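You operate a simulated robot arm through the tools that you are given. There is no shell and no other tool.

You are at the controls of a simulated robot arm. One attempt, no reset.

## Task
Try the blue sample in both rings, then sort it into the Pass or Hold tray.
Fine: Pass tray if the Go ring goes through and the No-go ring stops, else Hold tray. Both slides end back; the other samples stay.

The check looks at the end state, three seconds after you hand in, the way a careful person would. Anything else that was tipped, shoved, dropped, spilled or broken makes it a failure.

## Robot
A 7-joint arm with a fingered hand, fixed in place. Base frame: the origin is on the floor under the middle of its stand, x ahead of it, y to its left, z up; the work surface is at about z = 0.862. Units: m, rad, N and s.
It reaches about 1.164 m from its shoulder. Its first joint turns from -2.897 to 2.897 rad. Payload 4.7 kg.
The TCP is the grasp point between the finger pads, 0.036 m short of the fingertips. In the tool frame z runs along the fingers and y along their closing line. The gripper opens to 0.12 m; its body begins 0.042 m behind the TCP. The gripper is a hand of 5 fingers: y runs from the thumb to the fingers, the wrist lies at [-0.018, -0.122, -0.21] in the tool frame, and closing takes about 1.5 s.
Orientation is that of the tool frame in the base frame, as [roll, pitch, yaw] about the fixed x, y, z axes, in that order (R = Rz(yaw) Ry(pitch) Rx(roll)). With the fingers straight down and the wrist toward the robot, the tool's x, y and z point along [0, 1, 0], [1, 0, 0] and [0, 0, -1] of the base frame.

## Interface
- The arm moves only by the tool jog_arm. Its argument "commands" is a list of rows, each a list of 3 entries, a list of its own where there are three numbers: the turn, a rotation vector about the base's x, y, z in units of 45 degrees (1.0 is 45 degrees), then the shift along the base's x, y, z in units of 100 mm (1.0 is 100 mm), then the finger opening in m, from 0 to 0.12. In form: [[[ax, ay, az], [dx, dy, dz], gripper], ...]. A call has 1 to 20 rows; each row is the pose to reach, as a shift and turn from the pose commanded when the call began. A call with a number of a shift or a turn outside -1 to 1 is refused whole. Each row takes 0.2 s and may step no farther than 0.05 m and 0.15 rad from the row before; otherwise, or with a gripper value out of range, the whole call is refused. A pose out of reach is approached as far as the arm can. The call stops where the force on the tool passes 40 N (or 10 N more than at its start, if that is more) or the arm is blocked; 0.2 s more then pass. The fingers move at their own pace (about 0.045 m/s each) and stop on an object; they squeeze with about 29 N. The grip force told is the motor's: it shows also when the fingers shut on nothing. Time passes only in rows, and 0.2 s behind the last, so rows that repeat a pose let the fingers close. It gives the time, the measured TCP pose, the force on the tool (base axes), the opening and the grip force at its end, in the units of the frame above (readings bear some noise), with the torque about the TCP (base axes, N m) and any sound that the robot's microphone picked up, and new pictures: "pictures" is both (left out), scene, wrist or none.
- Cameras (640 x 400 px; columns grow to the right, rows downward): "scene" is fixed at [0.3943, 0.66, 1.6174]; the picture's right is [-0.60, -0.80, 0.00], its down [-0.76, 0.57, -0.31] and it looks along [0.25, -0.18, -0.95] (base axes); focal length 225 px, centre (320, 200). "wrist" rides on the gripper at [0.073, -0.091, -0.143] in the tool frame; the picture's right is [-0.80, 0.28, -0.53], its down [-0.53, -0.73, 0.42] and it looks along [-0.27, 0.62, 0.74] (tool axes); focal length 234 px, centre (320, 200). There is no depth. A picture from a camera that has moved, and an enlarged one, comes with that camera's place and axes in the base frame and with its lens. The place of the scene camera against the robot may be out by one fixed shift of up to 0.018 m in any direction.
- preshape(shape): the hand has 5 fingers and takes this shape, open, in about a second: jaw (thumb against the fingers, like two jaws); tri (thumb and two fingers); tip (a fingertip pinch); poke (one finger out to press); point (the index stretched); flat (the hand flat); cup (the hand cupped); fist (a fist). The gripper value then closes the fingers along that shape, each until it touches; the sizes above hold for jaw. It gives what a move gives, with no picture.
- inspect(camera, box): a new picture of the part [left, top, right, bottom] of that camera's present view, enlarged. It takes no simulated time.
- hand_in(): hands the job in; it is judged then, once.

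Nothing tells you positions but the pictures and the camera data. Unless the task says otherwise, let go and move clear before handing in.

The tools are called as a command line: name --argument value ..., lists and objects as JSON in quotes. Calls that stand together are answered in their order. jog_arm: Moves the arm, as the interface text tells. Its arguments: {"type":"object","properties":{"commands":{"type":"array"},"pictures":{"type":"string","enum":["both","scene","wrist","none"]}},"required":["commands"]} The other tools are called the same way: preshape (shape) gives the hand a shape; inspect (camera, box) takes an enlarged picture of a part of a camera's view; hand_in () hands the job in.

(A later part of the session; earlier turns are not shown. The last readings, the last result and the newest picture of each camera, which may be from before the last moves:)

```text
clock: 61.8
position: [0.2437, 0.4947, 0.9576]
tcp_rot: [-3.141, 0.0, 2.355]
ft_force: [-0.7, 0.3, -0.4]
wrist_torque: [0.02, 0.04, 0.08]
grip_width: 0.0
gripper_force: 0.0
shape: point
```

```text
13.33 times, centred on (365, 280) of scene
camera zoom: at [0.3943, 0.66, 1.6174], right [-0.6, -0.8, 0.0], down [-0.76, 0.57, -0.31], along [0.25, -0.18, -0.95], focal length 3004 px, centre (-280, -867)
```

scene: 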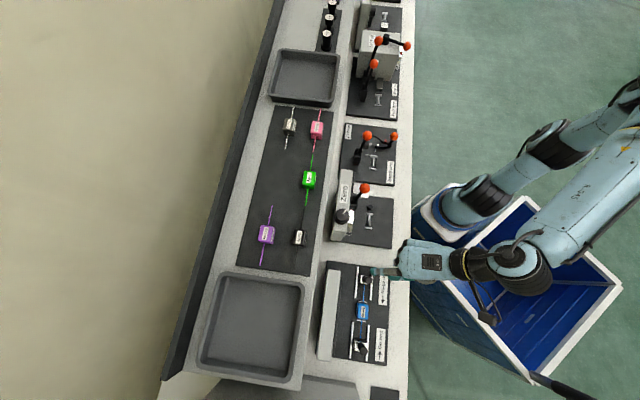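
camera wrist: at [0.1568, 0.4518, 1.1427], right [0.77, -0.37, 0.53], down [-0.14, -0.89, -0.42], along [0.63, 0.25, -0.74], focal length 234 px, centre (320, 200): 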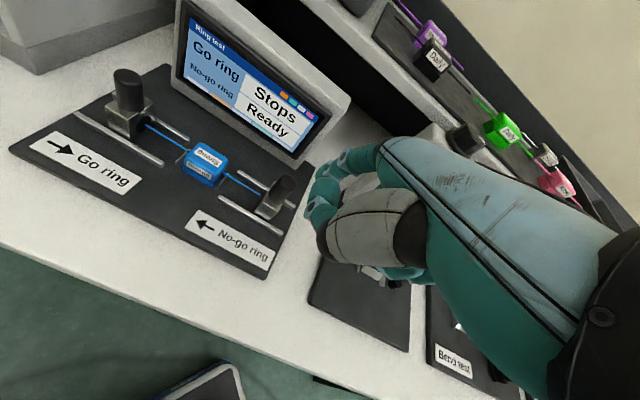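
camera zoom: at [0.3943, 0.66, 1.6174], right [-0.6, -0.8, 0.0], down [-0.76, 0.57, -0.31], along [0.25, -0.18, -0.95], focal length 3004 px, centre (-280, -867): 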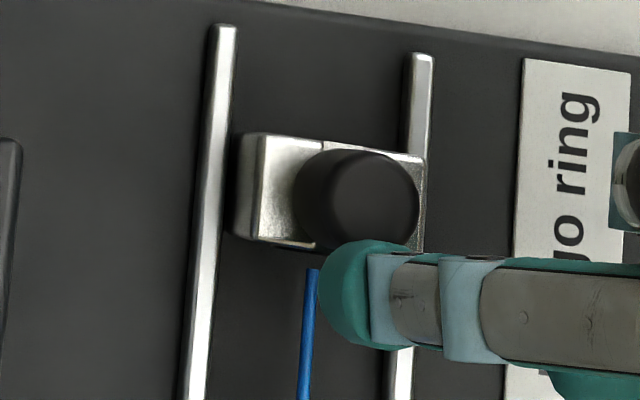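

jog_arm --commands '[[[0, 0, 0], [0.015, -0.015, 0], 0.06], [[0, 0, 0], [0.025, -0.025, 0], 0.06], [[0, 0, 0], [0.025, -0.025, 0], 0.06]]' --pictures "none"

inspect --camera "scene" --box '[345, 265, 385, 295]'

inspect --camera "wrist" --box '[160, 0, 400, 260]'

```text
clock: 62.6
position: [0.246, 0.4923, 0.958]
tcp_rot: [-3.141, 0.0, 2.356]
ft_force: [-4.2, 3.3, -1.1]
wrist_torque: [0.07, 0.1, 0.42]
grip_width: 0.0
gripper_force: 0.0
shape: point
```

```text
13.33 times, centred on (365, 280) of scene
camera zoom: at [0.3943, 0.66, 1.6174], right [-0.6, -0.8, 0.0], down [-0.76, 0.57, -0.31], along [0.25, -0.18, -0.95], focal length 3004 px, centre (-280, -867)
```

zoom: 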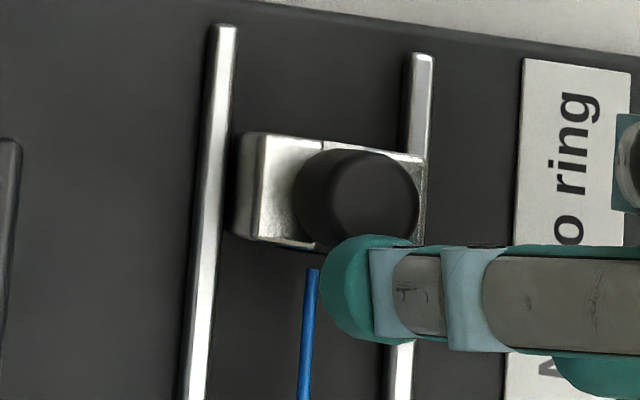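

```text
1.54 times, centred on (280, 130) of wrist
camera zoom: at [0.1309, 0.4797, 1.1], right [0.77, -0.37, 0.53], down [-0.14, -0.89, -0.42], along [0.63, 0.25, -0.74], focal length 360 px, centre (382, 308)
```

zoom: 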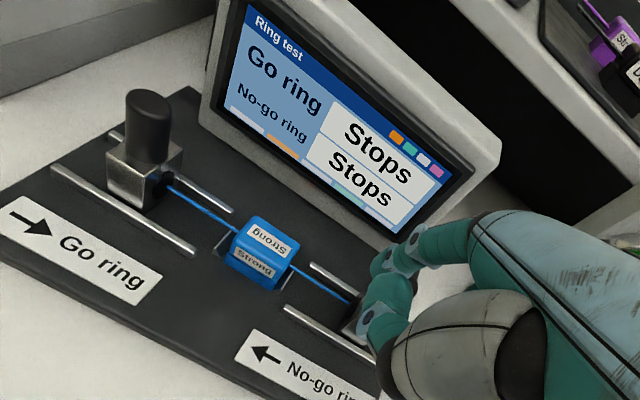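

The No-go slide is back against its end stop. Next I'll hop the index over to the sample side of the Go knob.

jog_arm --commands '[[[0, 0, 0], [-0.05, 0.05, 0], 0.06], [[0, 0, 0], [-0.05, 0.05, 0.3], 0.06], [[0, 0, 0], [-0.05, 0.05, 0.6], 0.06], [[0, 0, 0], [-0.35, 0.35, 0.7], 0.06], [[0, 0, 0], [-0.65, 0.65, 0.7], 0.06], [[0, 0, 0], [-0.95, 0.95, 0.7], 0.06], [[0, 0, 0], [-0.95, 0.95, 0.7], 0.06]]' --pictures "none"

inspect --camera "scene" --box '[330, 300, 410, 360]'

```text
clock: 64.2
position: [0.1509, 0.5859, 1.0239]
tcp_rot: [-3.141, -0.002, 2.355]
ft_force: [0.5, 0.1, -0.2]
wrist_torque: [0.03, -0.03, 0.0]
grip_width: 0.0001
gripper_force: 0.0
shape: point
```

```text
6.67 times, centred on (370, 330) of scene
camera zoom: at [0.3943, 0.66, 1.6174], right [-0.6, -0.8, 0.0], down [-0.76, 0.57, -0.31], along [0.25, -0.18, -0.95], focal length 1502 px, centre (-13, -667)
```

zoom: 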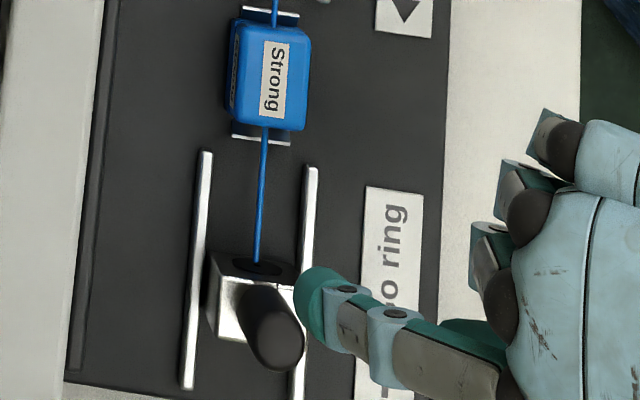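

jog_arm --commands '[[[0, 0, 0], [0, 0, -0.2], 0.06], [[0, 0, 0], [0, 0, -0.4], 0.06], [[0, 0, 0], [0, 0, -0.55], 0.06], [[0, 0, 0], [0, 0, -0.66], 0.06], [[0, 0, 0], [0, 0, -0.66], 0.06]]' --pictures "none"

inspect --camera "scene" --box '[330, 305, 410, 365]'

```text
clock: 65.4
position: [0.1502, 0.5895, 0.9607]
tcp_rot: [3.141, -0.002, 2.358]
ft_force: [-0.2, -0.3, 0.1]
wrist_torque: [0.02, 0.04, 0.01]
grip_width: 0.0002
gripper_force: 0.0
shape: point
```

```text
6.67 times, centred on (370, 335) of scene
camera zoom: at [0.3943, 0.66, 1.6174], right [-0.6, -0.8, 0.0], down [-0.76, 0.57, -0.31], along [0.25, -0.18, -0.95], focal length 1502 px, centre (-13, -700)
```

zoom: 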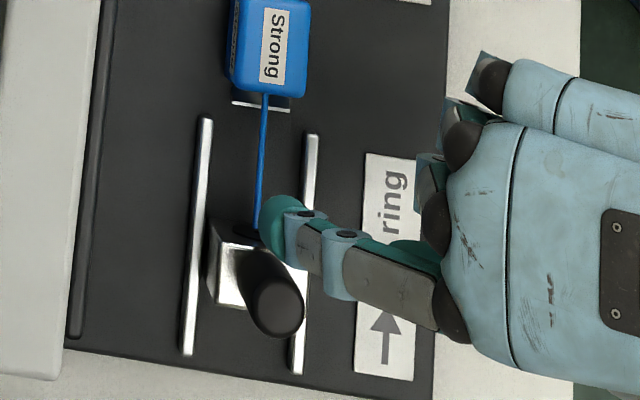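

jog_arm --commands '[[[0, 0, 0], [-0.025, 0.025, 0], 0.06], [[0, 0, 0], [-0.05, 0.05, 0], 0.06], [[0, 0, 0], [-0.075, 0.075, 0], 0.06], [[0, 0, 0], [-0.1, 0.1, 0], 0.06], [[0, 0, 0], [-0.1, 0.1, 0], 0.06]]' --pictures "none"

inspect --camera "scene" --box '[345, 330, 385, 360]'

```text
clock: 66.6
position: [0.1406, 0.5974, 0.9614]
tcp_rot: [3.141, -0.001, 2.356]
ft_force: [0.9, 0.1, -0.7]
wrist_torque: [-0.05, 0.01, 0.0]
grip_width: 0.1143
gripper_force: 0.0
shape: point
```

```text
13.33 times, centred on (365, 345) of scene
camera zoom: at [0.3943, 0.66, 1.6174], right [-0.6, -0.8, 0.0], down [-0.76, 0.57, -0.31], along [0.25, -0.18, -0.95], focal length 3004 px, centre (-280, -1733)
```

zoom: 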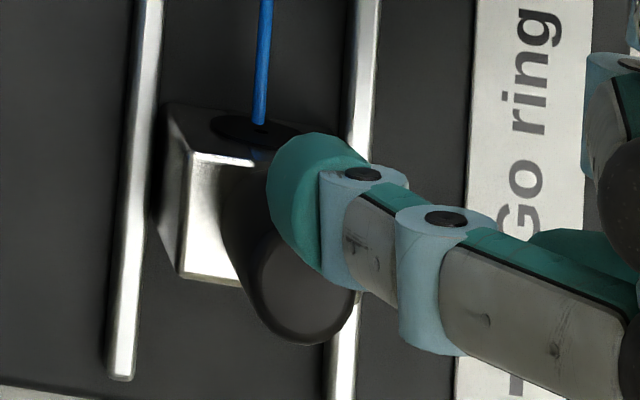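

jog_arm --commands '[[[0, 0, 0], [-0.02, 0.02, 0], 0.06], [[0, 0, 0], [-0.04, 0.04, 0], 0.06], [[0, 0, 0], [-0.06, 0.06, 0], 0.06], [[0, 0, 0], [-0.06, 0.06, 0], 0.06]]' --pictures "none"

inspect --camera "scene" --box '[345, 330, 385, 360]'

```text
clock: 67.6
position: [0.1334, 0.6044, 0.964]
tcp_rot: [-3.141, -0.001, 2.357]
ft_force: [1.6, -0.9, 0.3]
wrist_torque: [-0.03, -0.06, -0.23]
grip_width: 0.1143
gripper_force: 0.1
shape: point
```

```text
13.33 times, centred on (365, 345) of scene
camera zoom: at [0.3943, 0.66, 1.6174], right [-0.6, -0.8, 0.0], down [-0.76, 0.57, -0.31], along [0.25, -0.18, -0.95], focal length 3004 px, centre (-280, -1733)
```

zoom: 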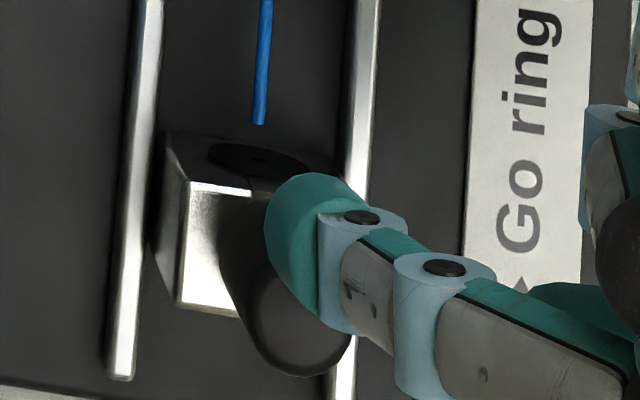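

jog_arm --commands '[[[0, 0, 0], [-0.015, 0.015, 0], 0.06], [[0, 0, 0], [-0.025, 0.025, 0], 0.06], [[0, 0, 0], [-0.025, 0.025, 0], 0.06]]' --pictures "none"

inspect --camera "scene" --box '[345, 330, 385, 360]'

inspect --camera "scene" --box '[345, 265, 385, 295]'

```text
clock: 68.4
position: [0.1323, 0.6048, 0.9633]
tcp_rot: [-3.141, 0.001, 2.357]
ft_force: [4.9, -3.3, 1.3]
wrist_torque: [-0.06, -0.15, -0.49]
grip_width: 0.1143
gripper_force: 0.0
shape: point
```

```text
13.33 times, centred on (365, 345) of scene
camera zoom: at [0.3943, 0.66, 1.6174], right [-0.6, -0.8, 0.0], down [-0.76, 0.57, -0.31], along [0.25, -0.18, -0.95], focal length 3004 px, centre (-280, -1733)
```

zoom: 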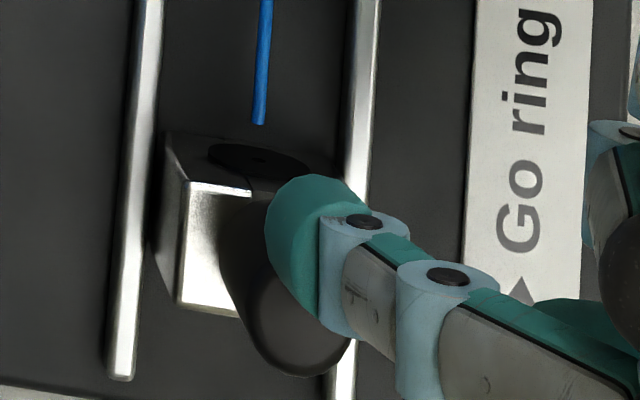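

```text
13.33 times, centred on (365, 280) of scene
camera zoom: at [0.3943, 0.66, 1.6174], right [-0.6, -0.8, 0.0], down [-0.76, 0.57, -0.31], along [0.25, -0.18, -0.95], focal length 3004 px, centre (-280, -867)
```

zoom: 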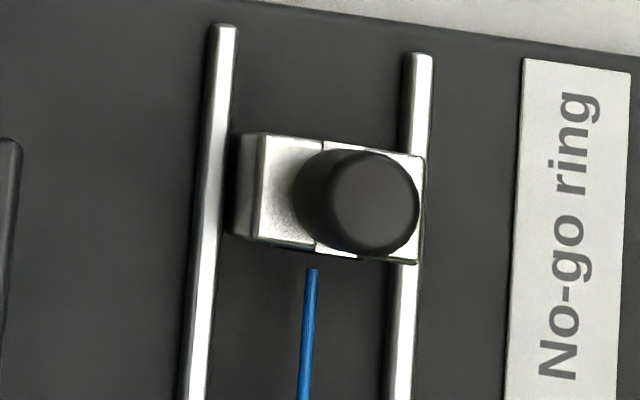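

Both slides are back on their end stops. I'll zoom once more at the ring hole to compare it with the wire thickness before moving the sample.

inspect --camera "scene" --box '[354, 336, 366, 346]'

inspect --camera "scene" --box '[255, 110, 325, 210]'

```text
16.00 times, centred on (360, 341) of scene
camera zoom: at [0.3943, 0.66, 1.6174], right [-0.6, -0.8, 0.0], down [-0.76, 0.57, -0.31], along [0.25, -0.18, -0.95], focal length 3605 px, centre (-320, -2056)
```

zoom: 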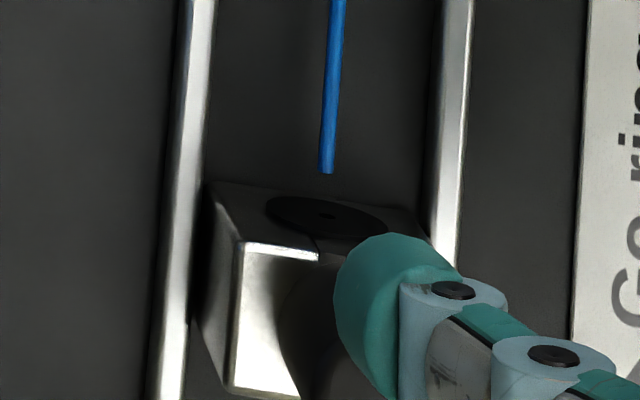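

```text
4.00 times, centred on (290, 160) of scene
camera zoom: at [0.3943, 0.66, 1.6174], right [-0.6, -0.8, 0.0], down [-0.76, 0.57, -0.31], along [0.25, -0.18, -0.95], focal length 901 px, centre (440, 360)
```

zoom: 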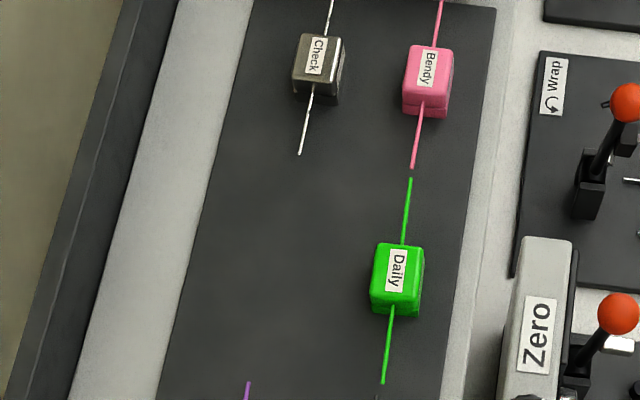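

Everything indicates a genuine fail on the Go ring, so the sample goes to Hold. I'll back the index off, rise, and switch to the three-finger shape to pick the sample up again.

jog_arm --commands '[[[0, 0, 0], [0.05, -0.05, 0], 0.06], [[0, 0, 0], [0.05, -0.05, 0.3], 0.06], [[0, 0, 0], [0.05, -0.05, 0.6], 0.06], [[0, 0, 0], [-0.2, -0.3, 0.8], 0.06], [[0, 0, 0], [-0.2, -0.3, 0.8], 0.06]]' --pictures "none"

preshape --shape "tri"

jog_arm --commands '[[[0, 0, 0.09], [0.3, 0.05, 0], 0.06], [[0, 0, 0.18], [0.6, 0.15, 0], 0.06], [[0, 0, 0.277], [0.9, 0.3, 0], 0.06], [[0, 0, 0.277], [0.9, 0.3, 0], 0.06]]' --pictures "both"

inspect --camera "scene" --box '[330, 255, 410, 365]'

```text
clock: 69.6
position: [0.1122, 0.5718, 1.0434]
tcp_rot: [-3.14, 0.0, 2.357]
ft_force: [-0.8, 0.0, -0.1]
wrist_torque: [0.0, -0.01, 0.01]
grip_width: 0.0001
gripper_force: 0.0
shape: point
```

```text
clock: 70.5
position: [0.114, 0.5714, 1.0439]
tcp_rot: [-3.141, 0.001, 2.356]
ft_force: [0.7, -0.1, -0.2]
wrist_torque: [-0.01, -0.01, -0.02]
grip_width: 0.1194
gripper_force: 0.2
shape: tri
```

```text
clock: 71.5
position: [0.2036, 0.6054, 1.0456]
tcp_rot: [3.14, 0.0, 2.574]
ft_force: [0.6, 0.1, -0.4]
wrist_torque: [-0.02, -0.02, 0.01]
grip_width: 0.0607
gripper_force: 0.1
shape: tri
camera wrist: at [0.0942, 0.5677, 1.1878], right [0.83, -0.2, 0.53], down [0.06, -0.9, -0.42], along [0.56, 0.38, -0.74], focal length 234 px, centre (320, 200)
```

scene: 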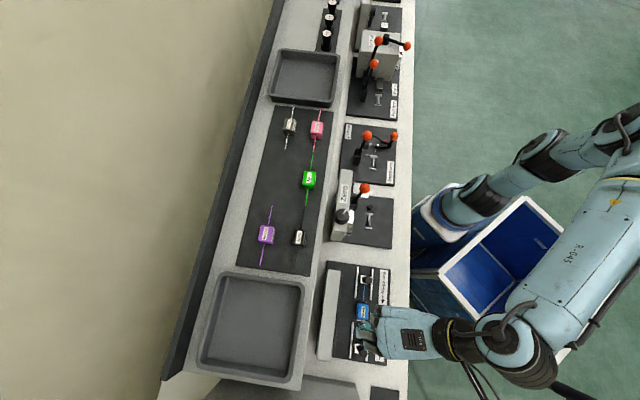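
wrist: 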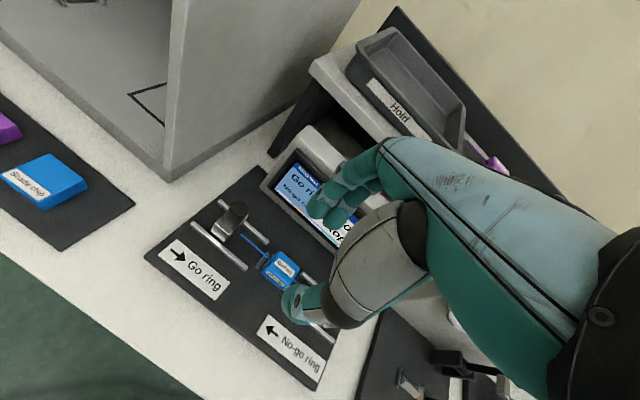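

```text
3.64 times, centred on (370, 310) of scene
camera zoom: at [0.3943, 0.66, 1.6174], right [-0.6, -0.8, 0.0], down [-0.76, 0.57, -0.31], along [0.25, -0.18, -0.95], focal length 819 px, centre (138, -200)
```

zoom: 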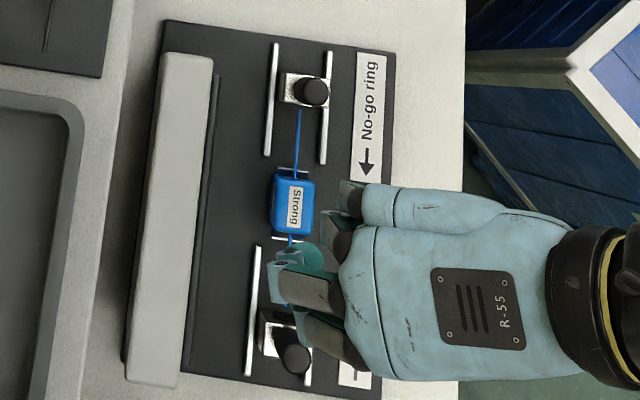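

jog_arm --commands '[[[0, 0, 0], [0.19, 0.05, 0], 0.056], [[0, 0, 0], [0.381, 0.108, -0.1], 0.056], [[0, 0, 0], [0.381, 0.108, -0.35], 0.056], [[0, 0, 0], [0.381, 0.108, -0.65], 0.056], [[0, 0, 0], [0.381, 0.108, -0.65], 0.056]]' --pictures "both"

inspect --camera "wrist" --box '[200, 180, 360, 320]'

inspect --camera "scene" --box '[330, 255, 410, 365]'

```text
clock: 72.7
position: [0.2403, 0.6168, 0.9788]
tcp_rot: [3.141, 0.001, 2.574]
ft_force: [-0.1, -0.1, 0.0]
wrist_torque: [0.02, -0.01, 0.0]
grip_width: 0.0566
gripper_force: 0.1
shape: tri
camera wrist: at [0.1313, 0.5779, 1.1215], right [0.83, -0.2, 0.53], down [0.05, -0.9, -0.42], along [0.56, 0.38, -0.74], focal length 234 px, centre (320, 200)
```

scene: 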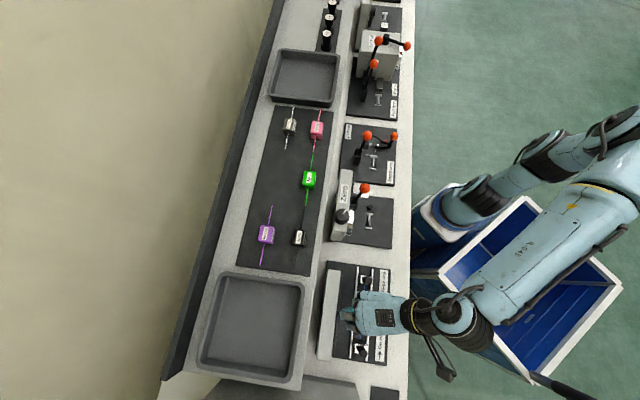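
wrist: 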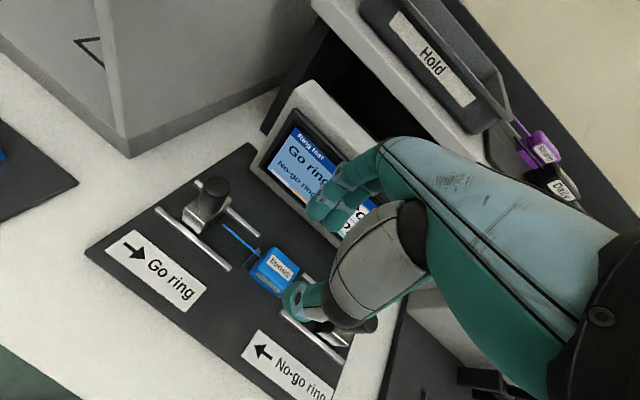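

```text
2.86 times, centred on (280, 250) of wrist
camera zoom: at [0.1313, 0.5779, 1.1215], right [0.83, -0.2, 0.53], down [0.05, -0.9, -0.42], along [0.56, 0.38, -0.74], focal length 669 px, centre (434, 57)
```

zoom: 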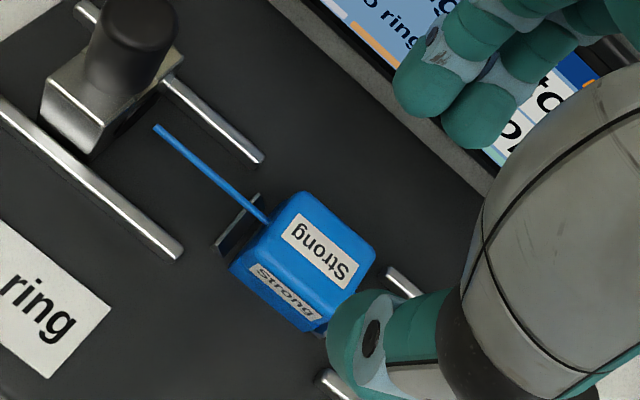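

```text
3.64 times, centred on (370, 310) of scene
camera zoom: at [0.3943, 0.66, 1.6174], right [-0.6, -0.8, 0.0], down [-0.76, 0.57, -0.31], along [0.25, -0.18, -0.95], focal length 819 px, centre (138, -200)
```

zoom: 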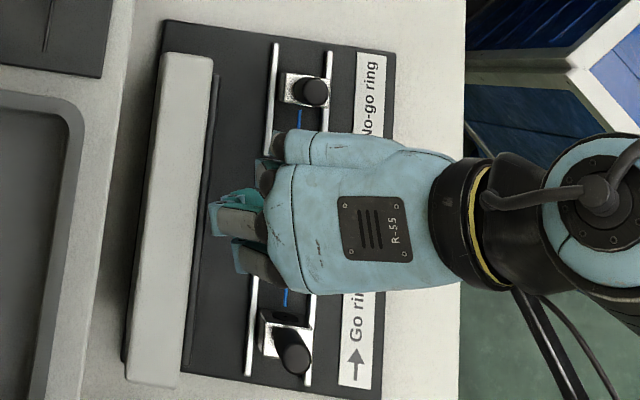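

jog_arm --commands '[[[0, 0, 0], [0.01, 0, -0.2], 0.056], [[0, 0, 0], [0.01, 0, -0.4], 0.056], [[0, 0, 0], [0.01, 0, -0.55], 0.056], [[0, 0, 0], [0.01, 0, -0.65], 0.056], [[0, 0, 0], [0.01, 0, -0.71], 0.056], [[0, 0, 0], [0.01, 0, -0.71], 0.056]]' --pictures "none"

inspect --camera "wrist" --box '[200, 180, 360, 320]'

inspect --camera "scene" --box '[345, 330, 385, 360]'

```text
clock: 74.1
position: [0.2411, 0.6167, 0.9067]
tcp_rot: [3.141, 0.0, 2.574]
ft_force: [-0.1, 0.4, 0.1]
wrist_torque: [0.01, 0.0, -0.03]
grip_width: 0.0565
gripper_force: 0.1
shape: tri
```

```text
2.86 times, centred on (280, 250) of wrist
camera zoom: at [0.1315, 0.5792, 1.0501], right [0.83, -0.2, 0.53], down [0.05, -0.9, -0.42], along [0.56, 0.38, -0.74], focal length 669 px, centre (434, 57)
```

zoom: 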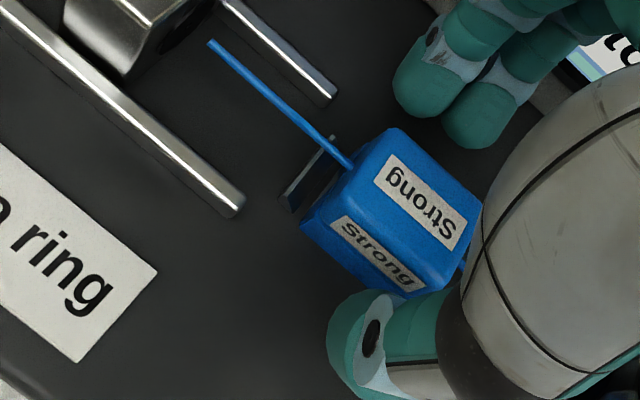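

```text
13.33 times, centred on (365, 345) of scene
camera zoom: at [0.3943, 0.66, 1.6174], right [-0.6, -0.8, 0.0], down [-0.76, 0.57, -0.31], along [0.25, -0.18, -0.95], focal length 3004 px, centre (-280, -1733)
```

zoom: 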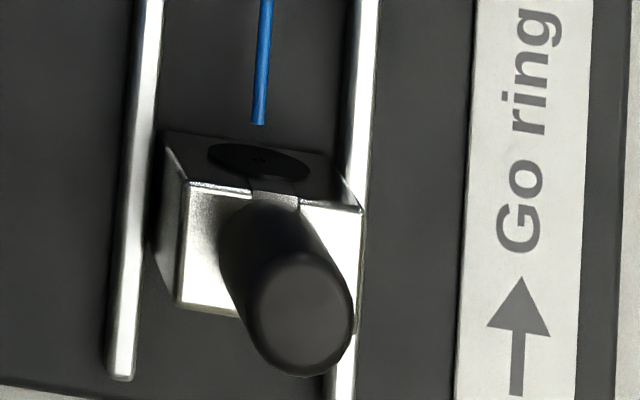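

The fingers straddle the seated block. I'll close the grip and check the force.

jog_arm --commands '[[[0, 0, 0], [0, 0, -0.01], 0.045], [[0, 0, 0], [0, 0, -0.01], 0.035], [[0, 0, 0], [0, 0, -0.01], 0.025], [[0, 0, 0], [0, 0, -0.01], 0.01], [[0, 0, 0], [0, 0, -0.01], 0.01], [[0, 0, 0], [0, 0, -0.01], 0.01]]' --pictures "none"

inspect --camera "wrist" --box '[200, 180, 360, 320]'

```text
clock: 75.5
position: [0.2392, 0.6167, 0.9067]
tcp_rot: [-3.142, 0.0, 2.574]
ft_force: [-2.8, -2.9, 0.4]
wrist_torque: [-0.1, 0.08, -0.07]
grip_width: 0.0267
gripper_force: 30.0
shape: tri
```

```text
2.86 times, centred on (280, 250) of wrist
camera zoom: at [0.1313, 0.5793, 1.0488], right [0.83, -0.2, 0.53], down [0.05, -0.9, -0.42], along [0.56, 0.38, -0.74], focal length 669 px, centre (434, 57)
```

zoom: 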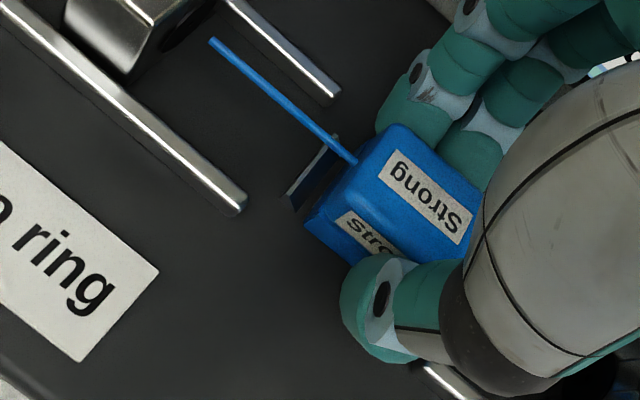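

jog_arm --commands '[[[0, 0, 0], [0, 0, 0.03], 0.01], [[0, 0, 0], [0, 0, 0.08], 0.01], [[0, 0, 0], [0, 0, 0.15], 0.01], [[0, 0, 0], [0, 0, 0.25], 0.01], [[0, 0, 0], [0, 0, 0.4], 0.01], [[0, 0, 0], [0, 0, 0.6], 0.01], [[0, 0, 0], [0, 0, 0.8], 0.01], [[0, 0, 0], [0, 0, 1.0], 0.01]]' --pictures "both"

inspect --camera "wrist" --box '[200, 180, 360, 320]'

inspect --camera "scene" --box '[330, 255, 410, 365]'

```text
clock: 77.3
position: [0.2411, 0.6177, 1.0041]
tcp_rot: [3.141, 0.001, 2.575]
ft_force: [0.2, -0.4, -0.1]
wrist_torque: [0.01, 0.0, -0.02]
grip_width: 0.0262
gripper_force: 29.2
shape: tri
camera wrist: at [0.1323, 0.5791, 1.1461], right [0.83, -0.2, 0.53], down [0.05, -0.9, -0.42], along [0.56, 0.38, -0.74], focal length 234 px, centre (320, 200)
```

scene: 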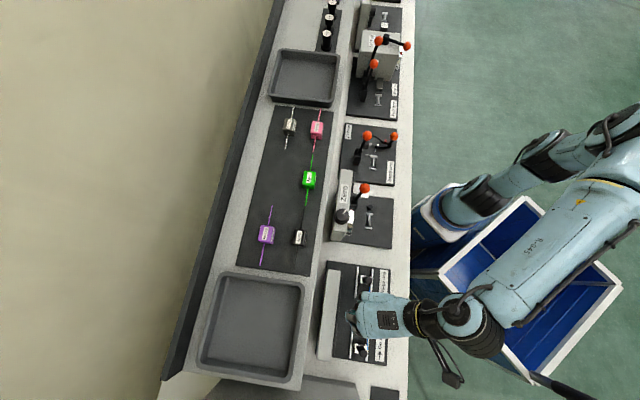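
wrist: 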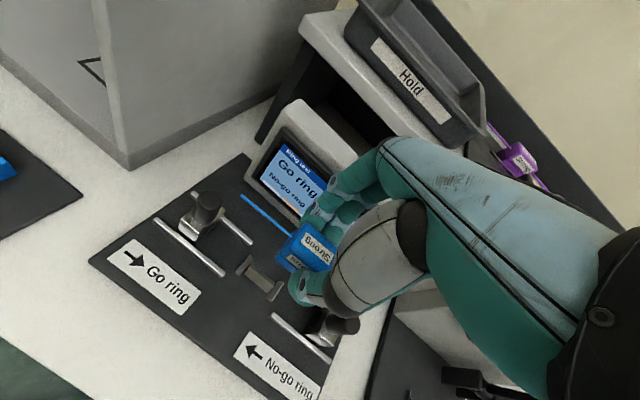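

```text
2.86 times, centred on (280, 250) of wrist
camera zoom: at [0.1323, 0.5791, 1.1461], right [0.83, -0.2, 0.53], down [0.05, -0.9, -0.42], along [0.56, 0.38, -0.74], focal length 669 px, centre (434, 57)
```

zoom: 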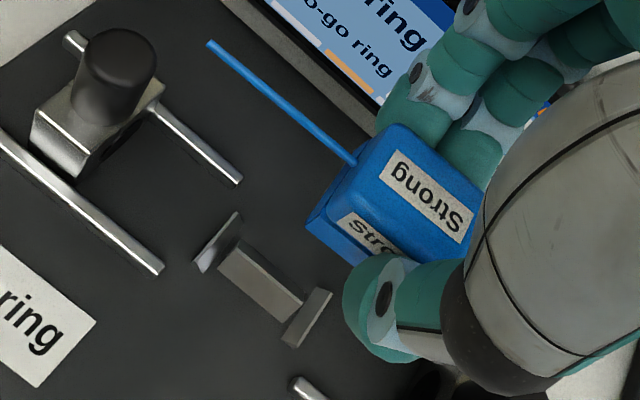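

```text
3.64 times, centred on (370, 310) of scene
camera zoom: at [0.3943, 0.66, 1.6174], right [-0.6, -0.8, 0.0], down [-0.76, 0.57, -0.31], along [0.25, -0.18, -0.95], focal length 819 px, centre (138, -200)
```

zoom: 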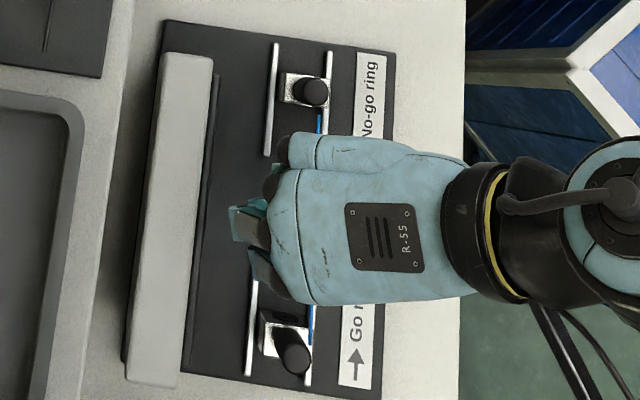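

The sample is securely lifted. I'll raise it above the tray rim height and then carry it over the Hold tray (centre about n≈0.872, s≈0.30).

jog_arm --commands '[[[0, 0, 0], [0, 0, 0.33], 0.01], [[0, 0, 0], [0, 0, 0.66], 0.01], [[0, 0, 0], [0, 0, 1.0], 0.01]]' --pictures "none"

jog_arm --commands '[[[0, 0, 0], [0, 0, 0.33], 0.01], [[0, 0, 0], [0, 0, 0.66], 0.01], [[0, 0, 0], [0, 0, 1.0], 0.01]]' --pictures "none"

jog_arm --commands '[[[0, 0, 0], [0.28, 0.36, 0.1], 0.01], [[0, 0, 0], [0.56, 0.72, 0.2], 0.01], [[0, 0, 0], [0.56, 0.72, 0.2], 0.01]]' --pictures "both"

```text
clock: 78.1
position: [0.2398, 0.6156, 1.1036]
tcp_rot: [-3.141, 0.002, 2.574]
ft_force: [-0.3, 0.1, -0.3]
wrist_torque: [-0.04, -0.02, 0.0]
grip_width: 0.0267
gripper_force: 29.2
shape: tri
```

```text
clock: 78.9
position: [0.2407, 0.614, 1.2037]
tcp_rot: [3.141, 0.0, 2.575]
ft_force: [-0.8, 0.7, 0.4]
wrist_torque: [-0.02, -0.05, -0.04]
grip_width: 0.0266
gripper_force: 29.0
shape: tri
```

```text
clock: 79.7
position: [0.2983, 0.6892, 1.222]
tcp_rot: [3.141, 0.0, 2.575]
ft_force: [-0.3, -0.6, 0.0]
wrist_torque: [0.01, 0.04, 0.04]
grip_width: 0.0264
gripper_force: 29.0
shape: tri
camera wrist: at [0.1895, 0.6503, 1.3662], right [0.83, -0.2, 0.53], down [0.05, -0.9, -0.42], along [0.56, 0.38, -0.74], focal length 234 px, centre (320, 200)
```

scene: 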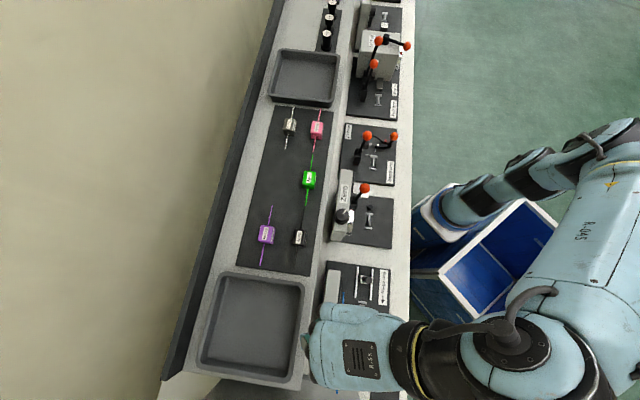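
wrist: 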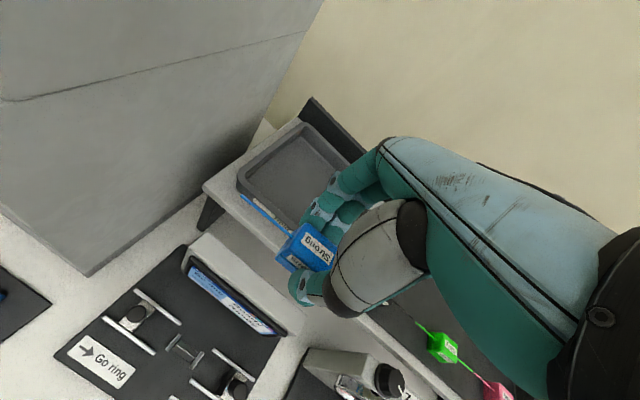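

jog_arm --commands '[[[0, 0, 0], [0.28, 0.36, 0], 0.01], [[0, 0, 0], [0.55, 0.72, 0], 0.01], [[0, 0, 0], [0.55, 0.72, 0], 0.01]]' --pictures "none"

jog_arm --commands '[[[0, 0, 0], [0.28, 0.36, 0], 0.01], [[0, 0, 0], [0.55, 0.72, 0], 0.01], [[0, 0, 0], [0.55, 0.72, 0], 0.01]]' --pictures "both"

inspect --camera "scene" --box '[180, 260, 330, 400]'

inspect --camera "wrist" --box '[180, 130, 400, 330]'

```text
clock: 80.5
position: [0.3562, 0.7617, 1.226]
tcp_rot: [-3.141, 0.002, 2.573]
ft_force: [-0.4, 0.3, -0.1]
wrist_torque: [-0.02, 0.04, 0.0]
grip_width: 0.0264
gripper_force: 29.0
shape: tri
```

```text
clock: 81.3
position: [0.399, 0.8128, 1.2252]
tcp_rot: [3.139, -0.002, 2.574]
ft_force: [0.3, 1.2, -1.1]
wrist_torque: [-0.12, 0.01, -0.01]
grip_width: 0.0265
gripper_force: 28.4
shape: tri
out of reach, approached as far as the arm can: row 2, 3
camera wrist: at [0.29, 0.7742, 1.3678], right [0.83, -0.2, 0.52], down [0.06, -0.9, -0.43], along [0.56, 0.38, -0.74], focal length 234 px, centre (320, 200)
```

scene: 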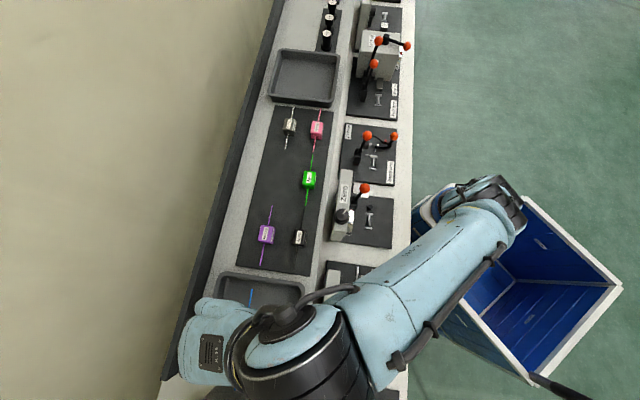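
wrist: 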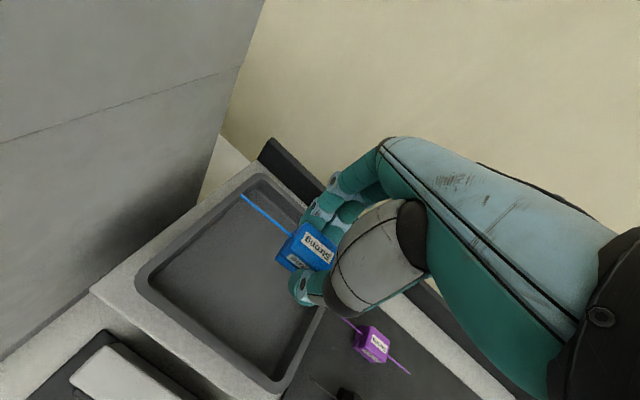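

```text
2.86 times, centred on (255, 330) of scene
camera zoom: at [0.3943, 0.66, 1.6174], right [-0.6, -0.8, 0.0], down [-0.76, 0.57, -0.31], along [0.25, -0.18, -0.95], focal length 644 px, centre (506, -171)
```

zoom: 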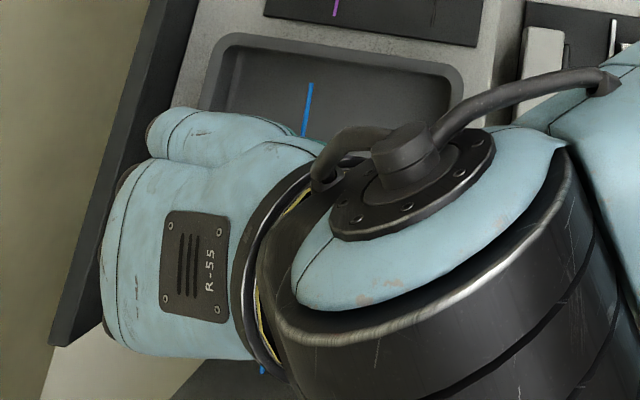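

```text
2.00 times, centred on (290, 230) of wrist
camera zoom: at [0.29, 0.7742, 1.3678], right [0.83, -0.2, 0.52], down [0.06, -0.9, -0.43], along [0.56, 0.38, -0.74], focal length 468 px, centre (380, 140)
```

zoom: 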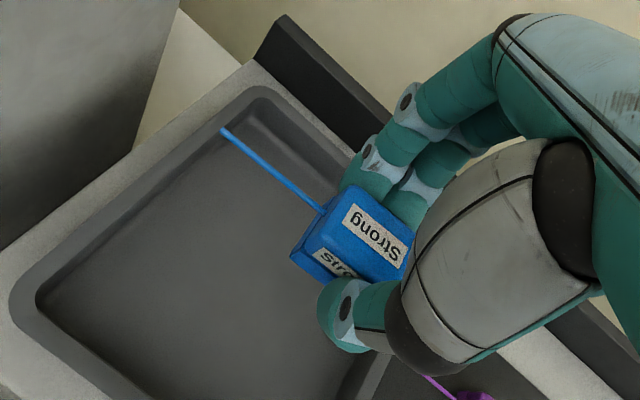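

The arm is at its reach limit here, but the sample is already over the tray. I'll pull back slightly and recentre along the tray before lowering.

jog_arm --commands '[[[0, 0, 0], [-0.1, -0.08, 0], 0.01], [[0, 0, 0], [-0.2, -0.18, 0], 0.01], [[0, 0, 0], [-0.2, -0.18, 0], 0.01]]' --pictures "none"

inspect --camera "scene" --box '[180, 260, 330, 400]'

inspect --camera "wrist" --box '[120, 130, 400, 380]'

```text
clock: 82.1
position: [0.3787, 0.7982, 1.2194]
tcp_rot: [-3.14, 0.001, 2.575]
ft_force: [1.1, 0.2, -0.4]
wrist_torque: [0.01, -0.01, -0.02]
grip_width: 0.0264
gripper_force: 29.7
shape: tri
```

```text
2.86 times, centred on (255, 330) of scene
camera zoom: at [0.3943, 0.66, 1.6174], right [-0.6, -0.8, 0.0], down [-0.76, 0.57, -0.31], along [0.25, -0.18, -0.95], focal length 644 px, centre (506, -171)
```

zoom: 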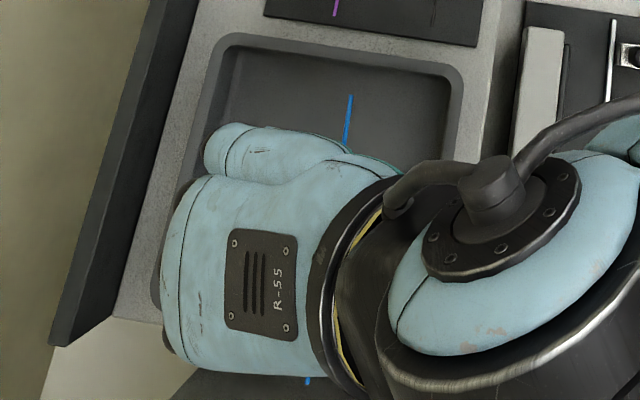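

```text
1.60 times, centred on (260, 255) of wrist
camera zoom: at [0.2698, 0.7602, 1.3616], right [0.83, -0.2, 0.53], down [0.05, -0.9, -0.42], along [0.56, 0.38, -0.74], focal length 375 px, centre (416, 112)
```

zoom: 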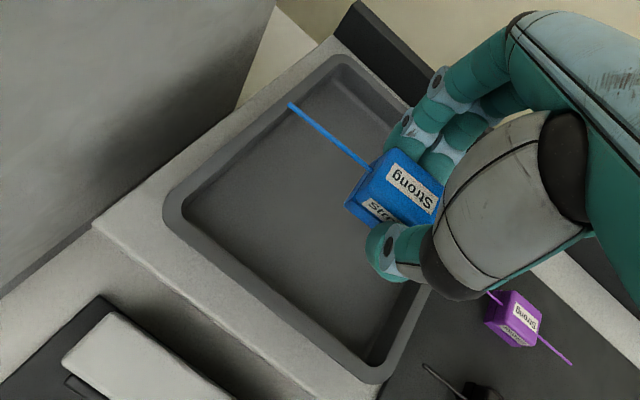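

jog_arm --commands '[[[0, 0, 0], [0.03, 0.07, -0.1], 0.01], [[0, 0, 0], [0.057, 0.141, -0.3], 0.01], [[0, 0, 0], [0.057, 0.141, -0.5], 0.01], [[0, 0, 0], [0.057, 0.141, -0.65], 0.01], [[0, 0, 0], [0.057, 0.141, -0.65], 0.01]]' --pictures "none"

inspect --camera "scene" --box '[180, 260, 330, 400]'

inspect --camera "wrist" --box '[120, 130, 400, 380]'

```text
clock: 83.3
position: [0.3842, 0.8141, 1.1514]
tcp_rot: [3.141, -0.001, 2.575]
ft_force: [-0.2, 0.4, -0.1]
wrist_torque: [0.0, 0.0, 0.02]
grip_width: 0.0263
gripper_force: 28.9
shape: tri
```

```text
2.86 times, centred on (255, 330) of scene
camera zoom: at [0.3943, 0.66, 1.6174], right [-0.6, -0.8, 0.0], down [-0.76, 0.57, -0.31], along [0.25, -0.18, -0.95], focal length 644 px, centre (506, -171)
```

zoom: 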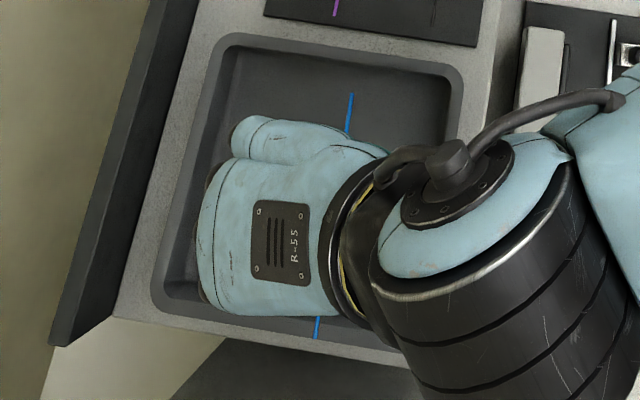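

```text
1.60 times, centred on (260, 255) of wrist
camera zoom: at [0.275, 0.7743, 1.2948], right [0.83, -0.2, 0.53], down [0.05, -0.9, -0.42], along [0.56, 0.38, -0.74], focal length 375 px, centre (416, 112)
```

zoom: 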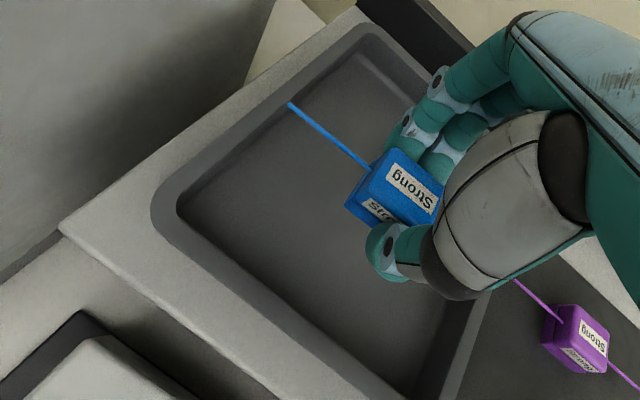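

jog_arm --commands '[[[0, 0, 0], [0, 0, -0.15], 0.01], [[0, 0, 0], [0, 0, -0.3], 0.01], [[0, 0, 0], [0, 0, -0.4], 0.01], [[0, 0, 0], [0, 0, -0.4], 0.01]]' --pictures "none"

inspect --camera "scene" --box '[180, 260, 330, 400]'

inspect --camera "wrist" --box '[120, 130, 400, 380]'

```text
clock: 84.3
position: [0.3829, 0.8116, 1.1122]
tcp_rot: [-3.14, 0.0, 2.574]
ft_force: [0.8, -0.5, 0.0]
wrist_torque: [0.04, -0.01, 0.0]
grip_width: 0.0264
gripper_force: 28.9
shape: tri
```

```text
2.86 times, centred on (255, 330) of scene
camera zoom: at [0.3943, 0.66, 1.6174], right [-0.6, -0.8, 0.0], down [-0.76, 0.57, -0.31], along [0.25, -0.18, -0.95], focal length 644 px, centre (506, -171)
```

zoom: 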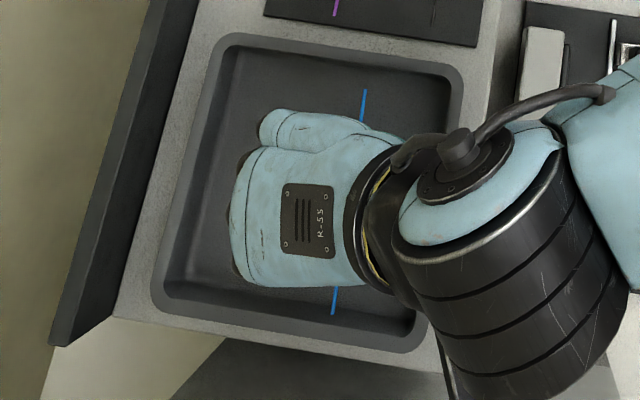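

```text
1.60 times, centred on (260, 255) of wrist
camera zoom: at [0.274, 0.7732, 1.2559], right [0.83, -0.2, 0.53], down [0.05, -0.9, -0.42], along [0.56, 0.38, -0.74], focal length 375 px, centre (416, 112)
```

zoom: 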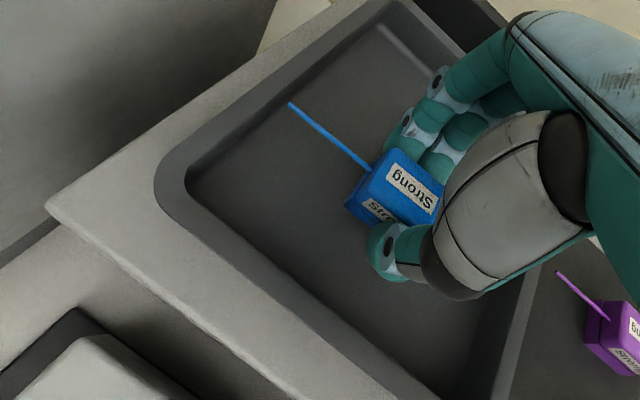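

jog_arm --commands '[[[0, 0, 0], [0, 0, -0.04], 0.01], [[0, 0, 0], [0, 0, -0.08], 0.01], [[0, 0, 0], [0, 0, -0.1], 0.01], [[0, 0, 0], [0, 0, -0.1], 0.01]]' --pictures "none"

jog_arm --commands '[[[0, 0, 0], [0, 0, -0.02], 0.01], [[0, 0, 0], [0, 0, -0.04], 0.01], [[0, 0, 0], [0, 0, -0.04], 0.01]]' --pictures "none"

```text
clock: 85.3
position: [0.384, 0.8119, 1.1033]
tcp_rot: [-3.141, -0.001, 2.575]
ft_force: [-0.1, 0.3, -0.2]
wrist_torque: [-0.04, -0.02, 0.01]
grip_width: 0.0265
gripper_force: 29.2
shape: tri
```

```text
clock: 86.1
position: [0.3862, 0.8129, 1.0996]
tcp_rot: [-3.141, 0.001, 2.575]
ft_force: [0.4, -0.8, -0.9]
wrist_torque: [-0.01, 0.03, 0.01]
grip_width: 0.0261
gripper_force: 29.0
shape: tri
```

jog_arm --commands '[[[0, 0, 0], [0, 0, -0.02], 0.01], [[0, 0, 0], [0, 0, -0.04], 0.01], [[0, 0, 0], [0, 0, -0.04], 0.01]]' --pictures "none"

inspect --camera "wrist" --box '[200, 160, 360, 300]'

inspect --camera "scene" --box '[220, 280, 310, 380]'

```text
clock: 86.9
position: [0.3845, 0.8123, 1.0969]
tcp_rot: [3.137, -0.003, 2.576]
ft_force: [2.1, 2.4, 14.7]
wrist_torque: [0.18, -0.09, -0.01]
grip_width: 0.0271
gripper_force: 29.1
shape: tri
```

```text
2.86 times, centred on (280, 230) of wrist
camera zoom: at [0.2752, 0.773, 1.2401], right [0.83, -0.2, 0.53], down [0.05, -0.9, -0.43], along [0.56, 0.38, -0.74], focal length 669 px, centre (434, 114)
```

zoom: 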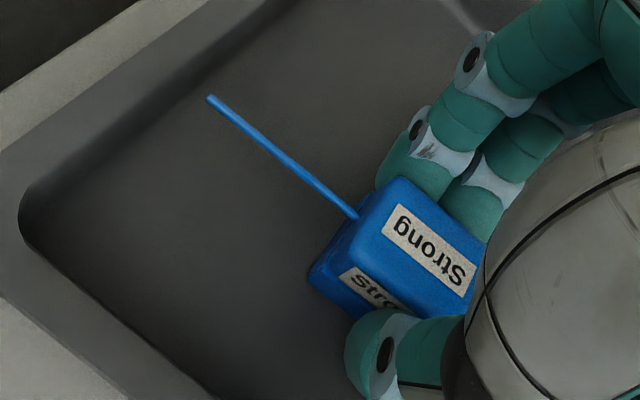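

```text
4.00 times, centred on (265, 330) of scene
camera zoom: at [0.3943, 0.66, 1.6174], right [-0.6, -0.8, 0.0], down [-0.76, 0.57, -0.31], along [0.25, -0.18, -0.95], focal length 901 px, centre (540, -320)
```

zoom: 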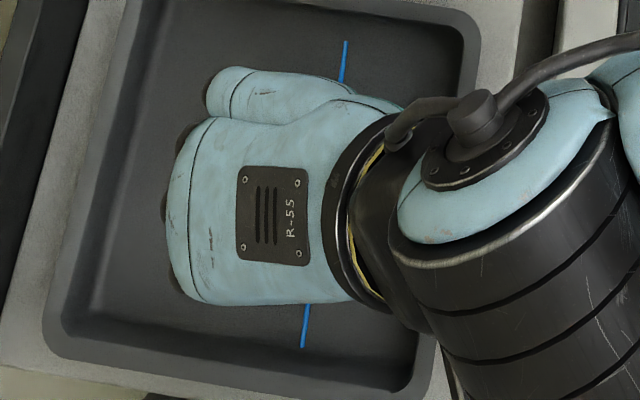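

The block touches the tray floor (14.7 N). I'll ease up 1 mm, open the fingers gradually, and then rise.

jog_arm --commands '[[[0, 0, 0], [0, 0, 0.01], 0.02], [[0, 0, 0], [0, 0, 0.01], 0.03], [[0, 0, 0], [0, 0, 0.01], 0.035], [[0, 0, 0], [0, 0, 0.01], 0.042], [[0, 0, 0], [0, 0, 0.01], 0.05], [[0, 0, 0], [0, 0, 0.01], 0.056], [[0, 0, 0], [0, 0, 0.01], 0.056]]' --pictures "none"

inspect --camera "wrist" --box '[200, 160, 360, 300]'

inspect --camera "scene" --box '[220, 280, 310, 380]'

```text
clock: 88.5
position: [0.3838, 0.812, 1.0973]
tcp_rot: [-3.141, 0.0, 2.575]
ft_force: [-0.1, 0.6, -0.4]
wrist_torque: [-0.02, 0.01, 0.0]
grip_width: 0.0555
gripper_force: 0.2
shape: tri
```

```text
2.86 times, centred on (280, 230) of wrist
camera zoom: at [0.2754, 0.774, 1.239], right [0.83, -0.2, 0.53], down [0.05, -0.9, -0.42], along [0.56, 0.38, -0.74], focal length 669 px, centre (434, 114)
```

zoom: 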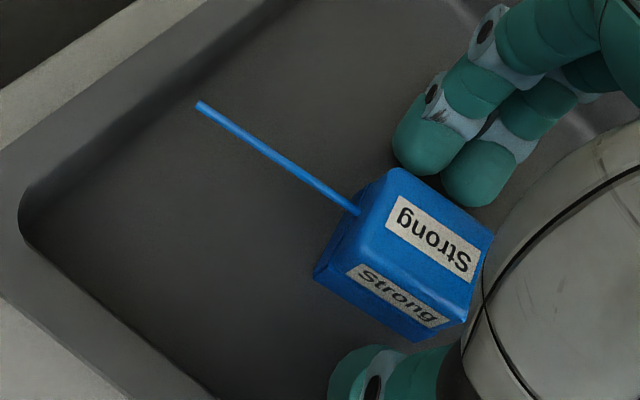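

```text
4.00 times, centred on (265, 330) of scene
camera zoom: at [0.3943, 0.66, 1.6174], right [-0.6, -0.8, 0.0], down [-0.76, 0.57, -0.31], along [0.25, -0.18, -0.95], focal length 901 px, centre (540, -320)
```

zoom: 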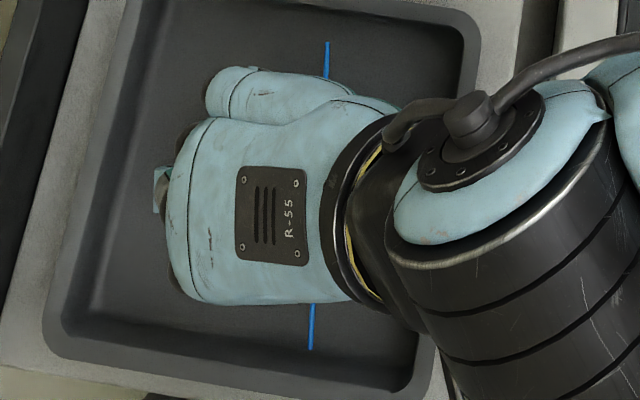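

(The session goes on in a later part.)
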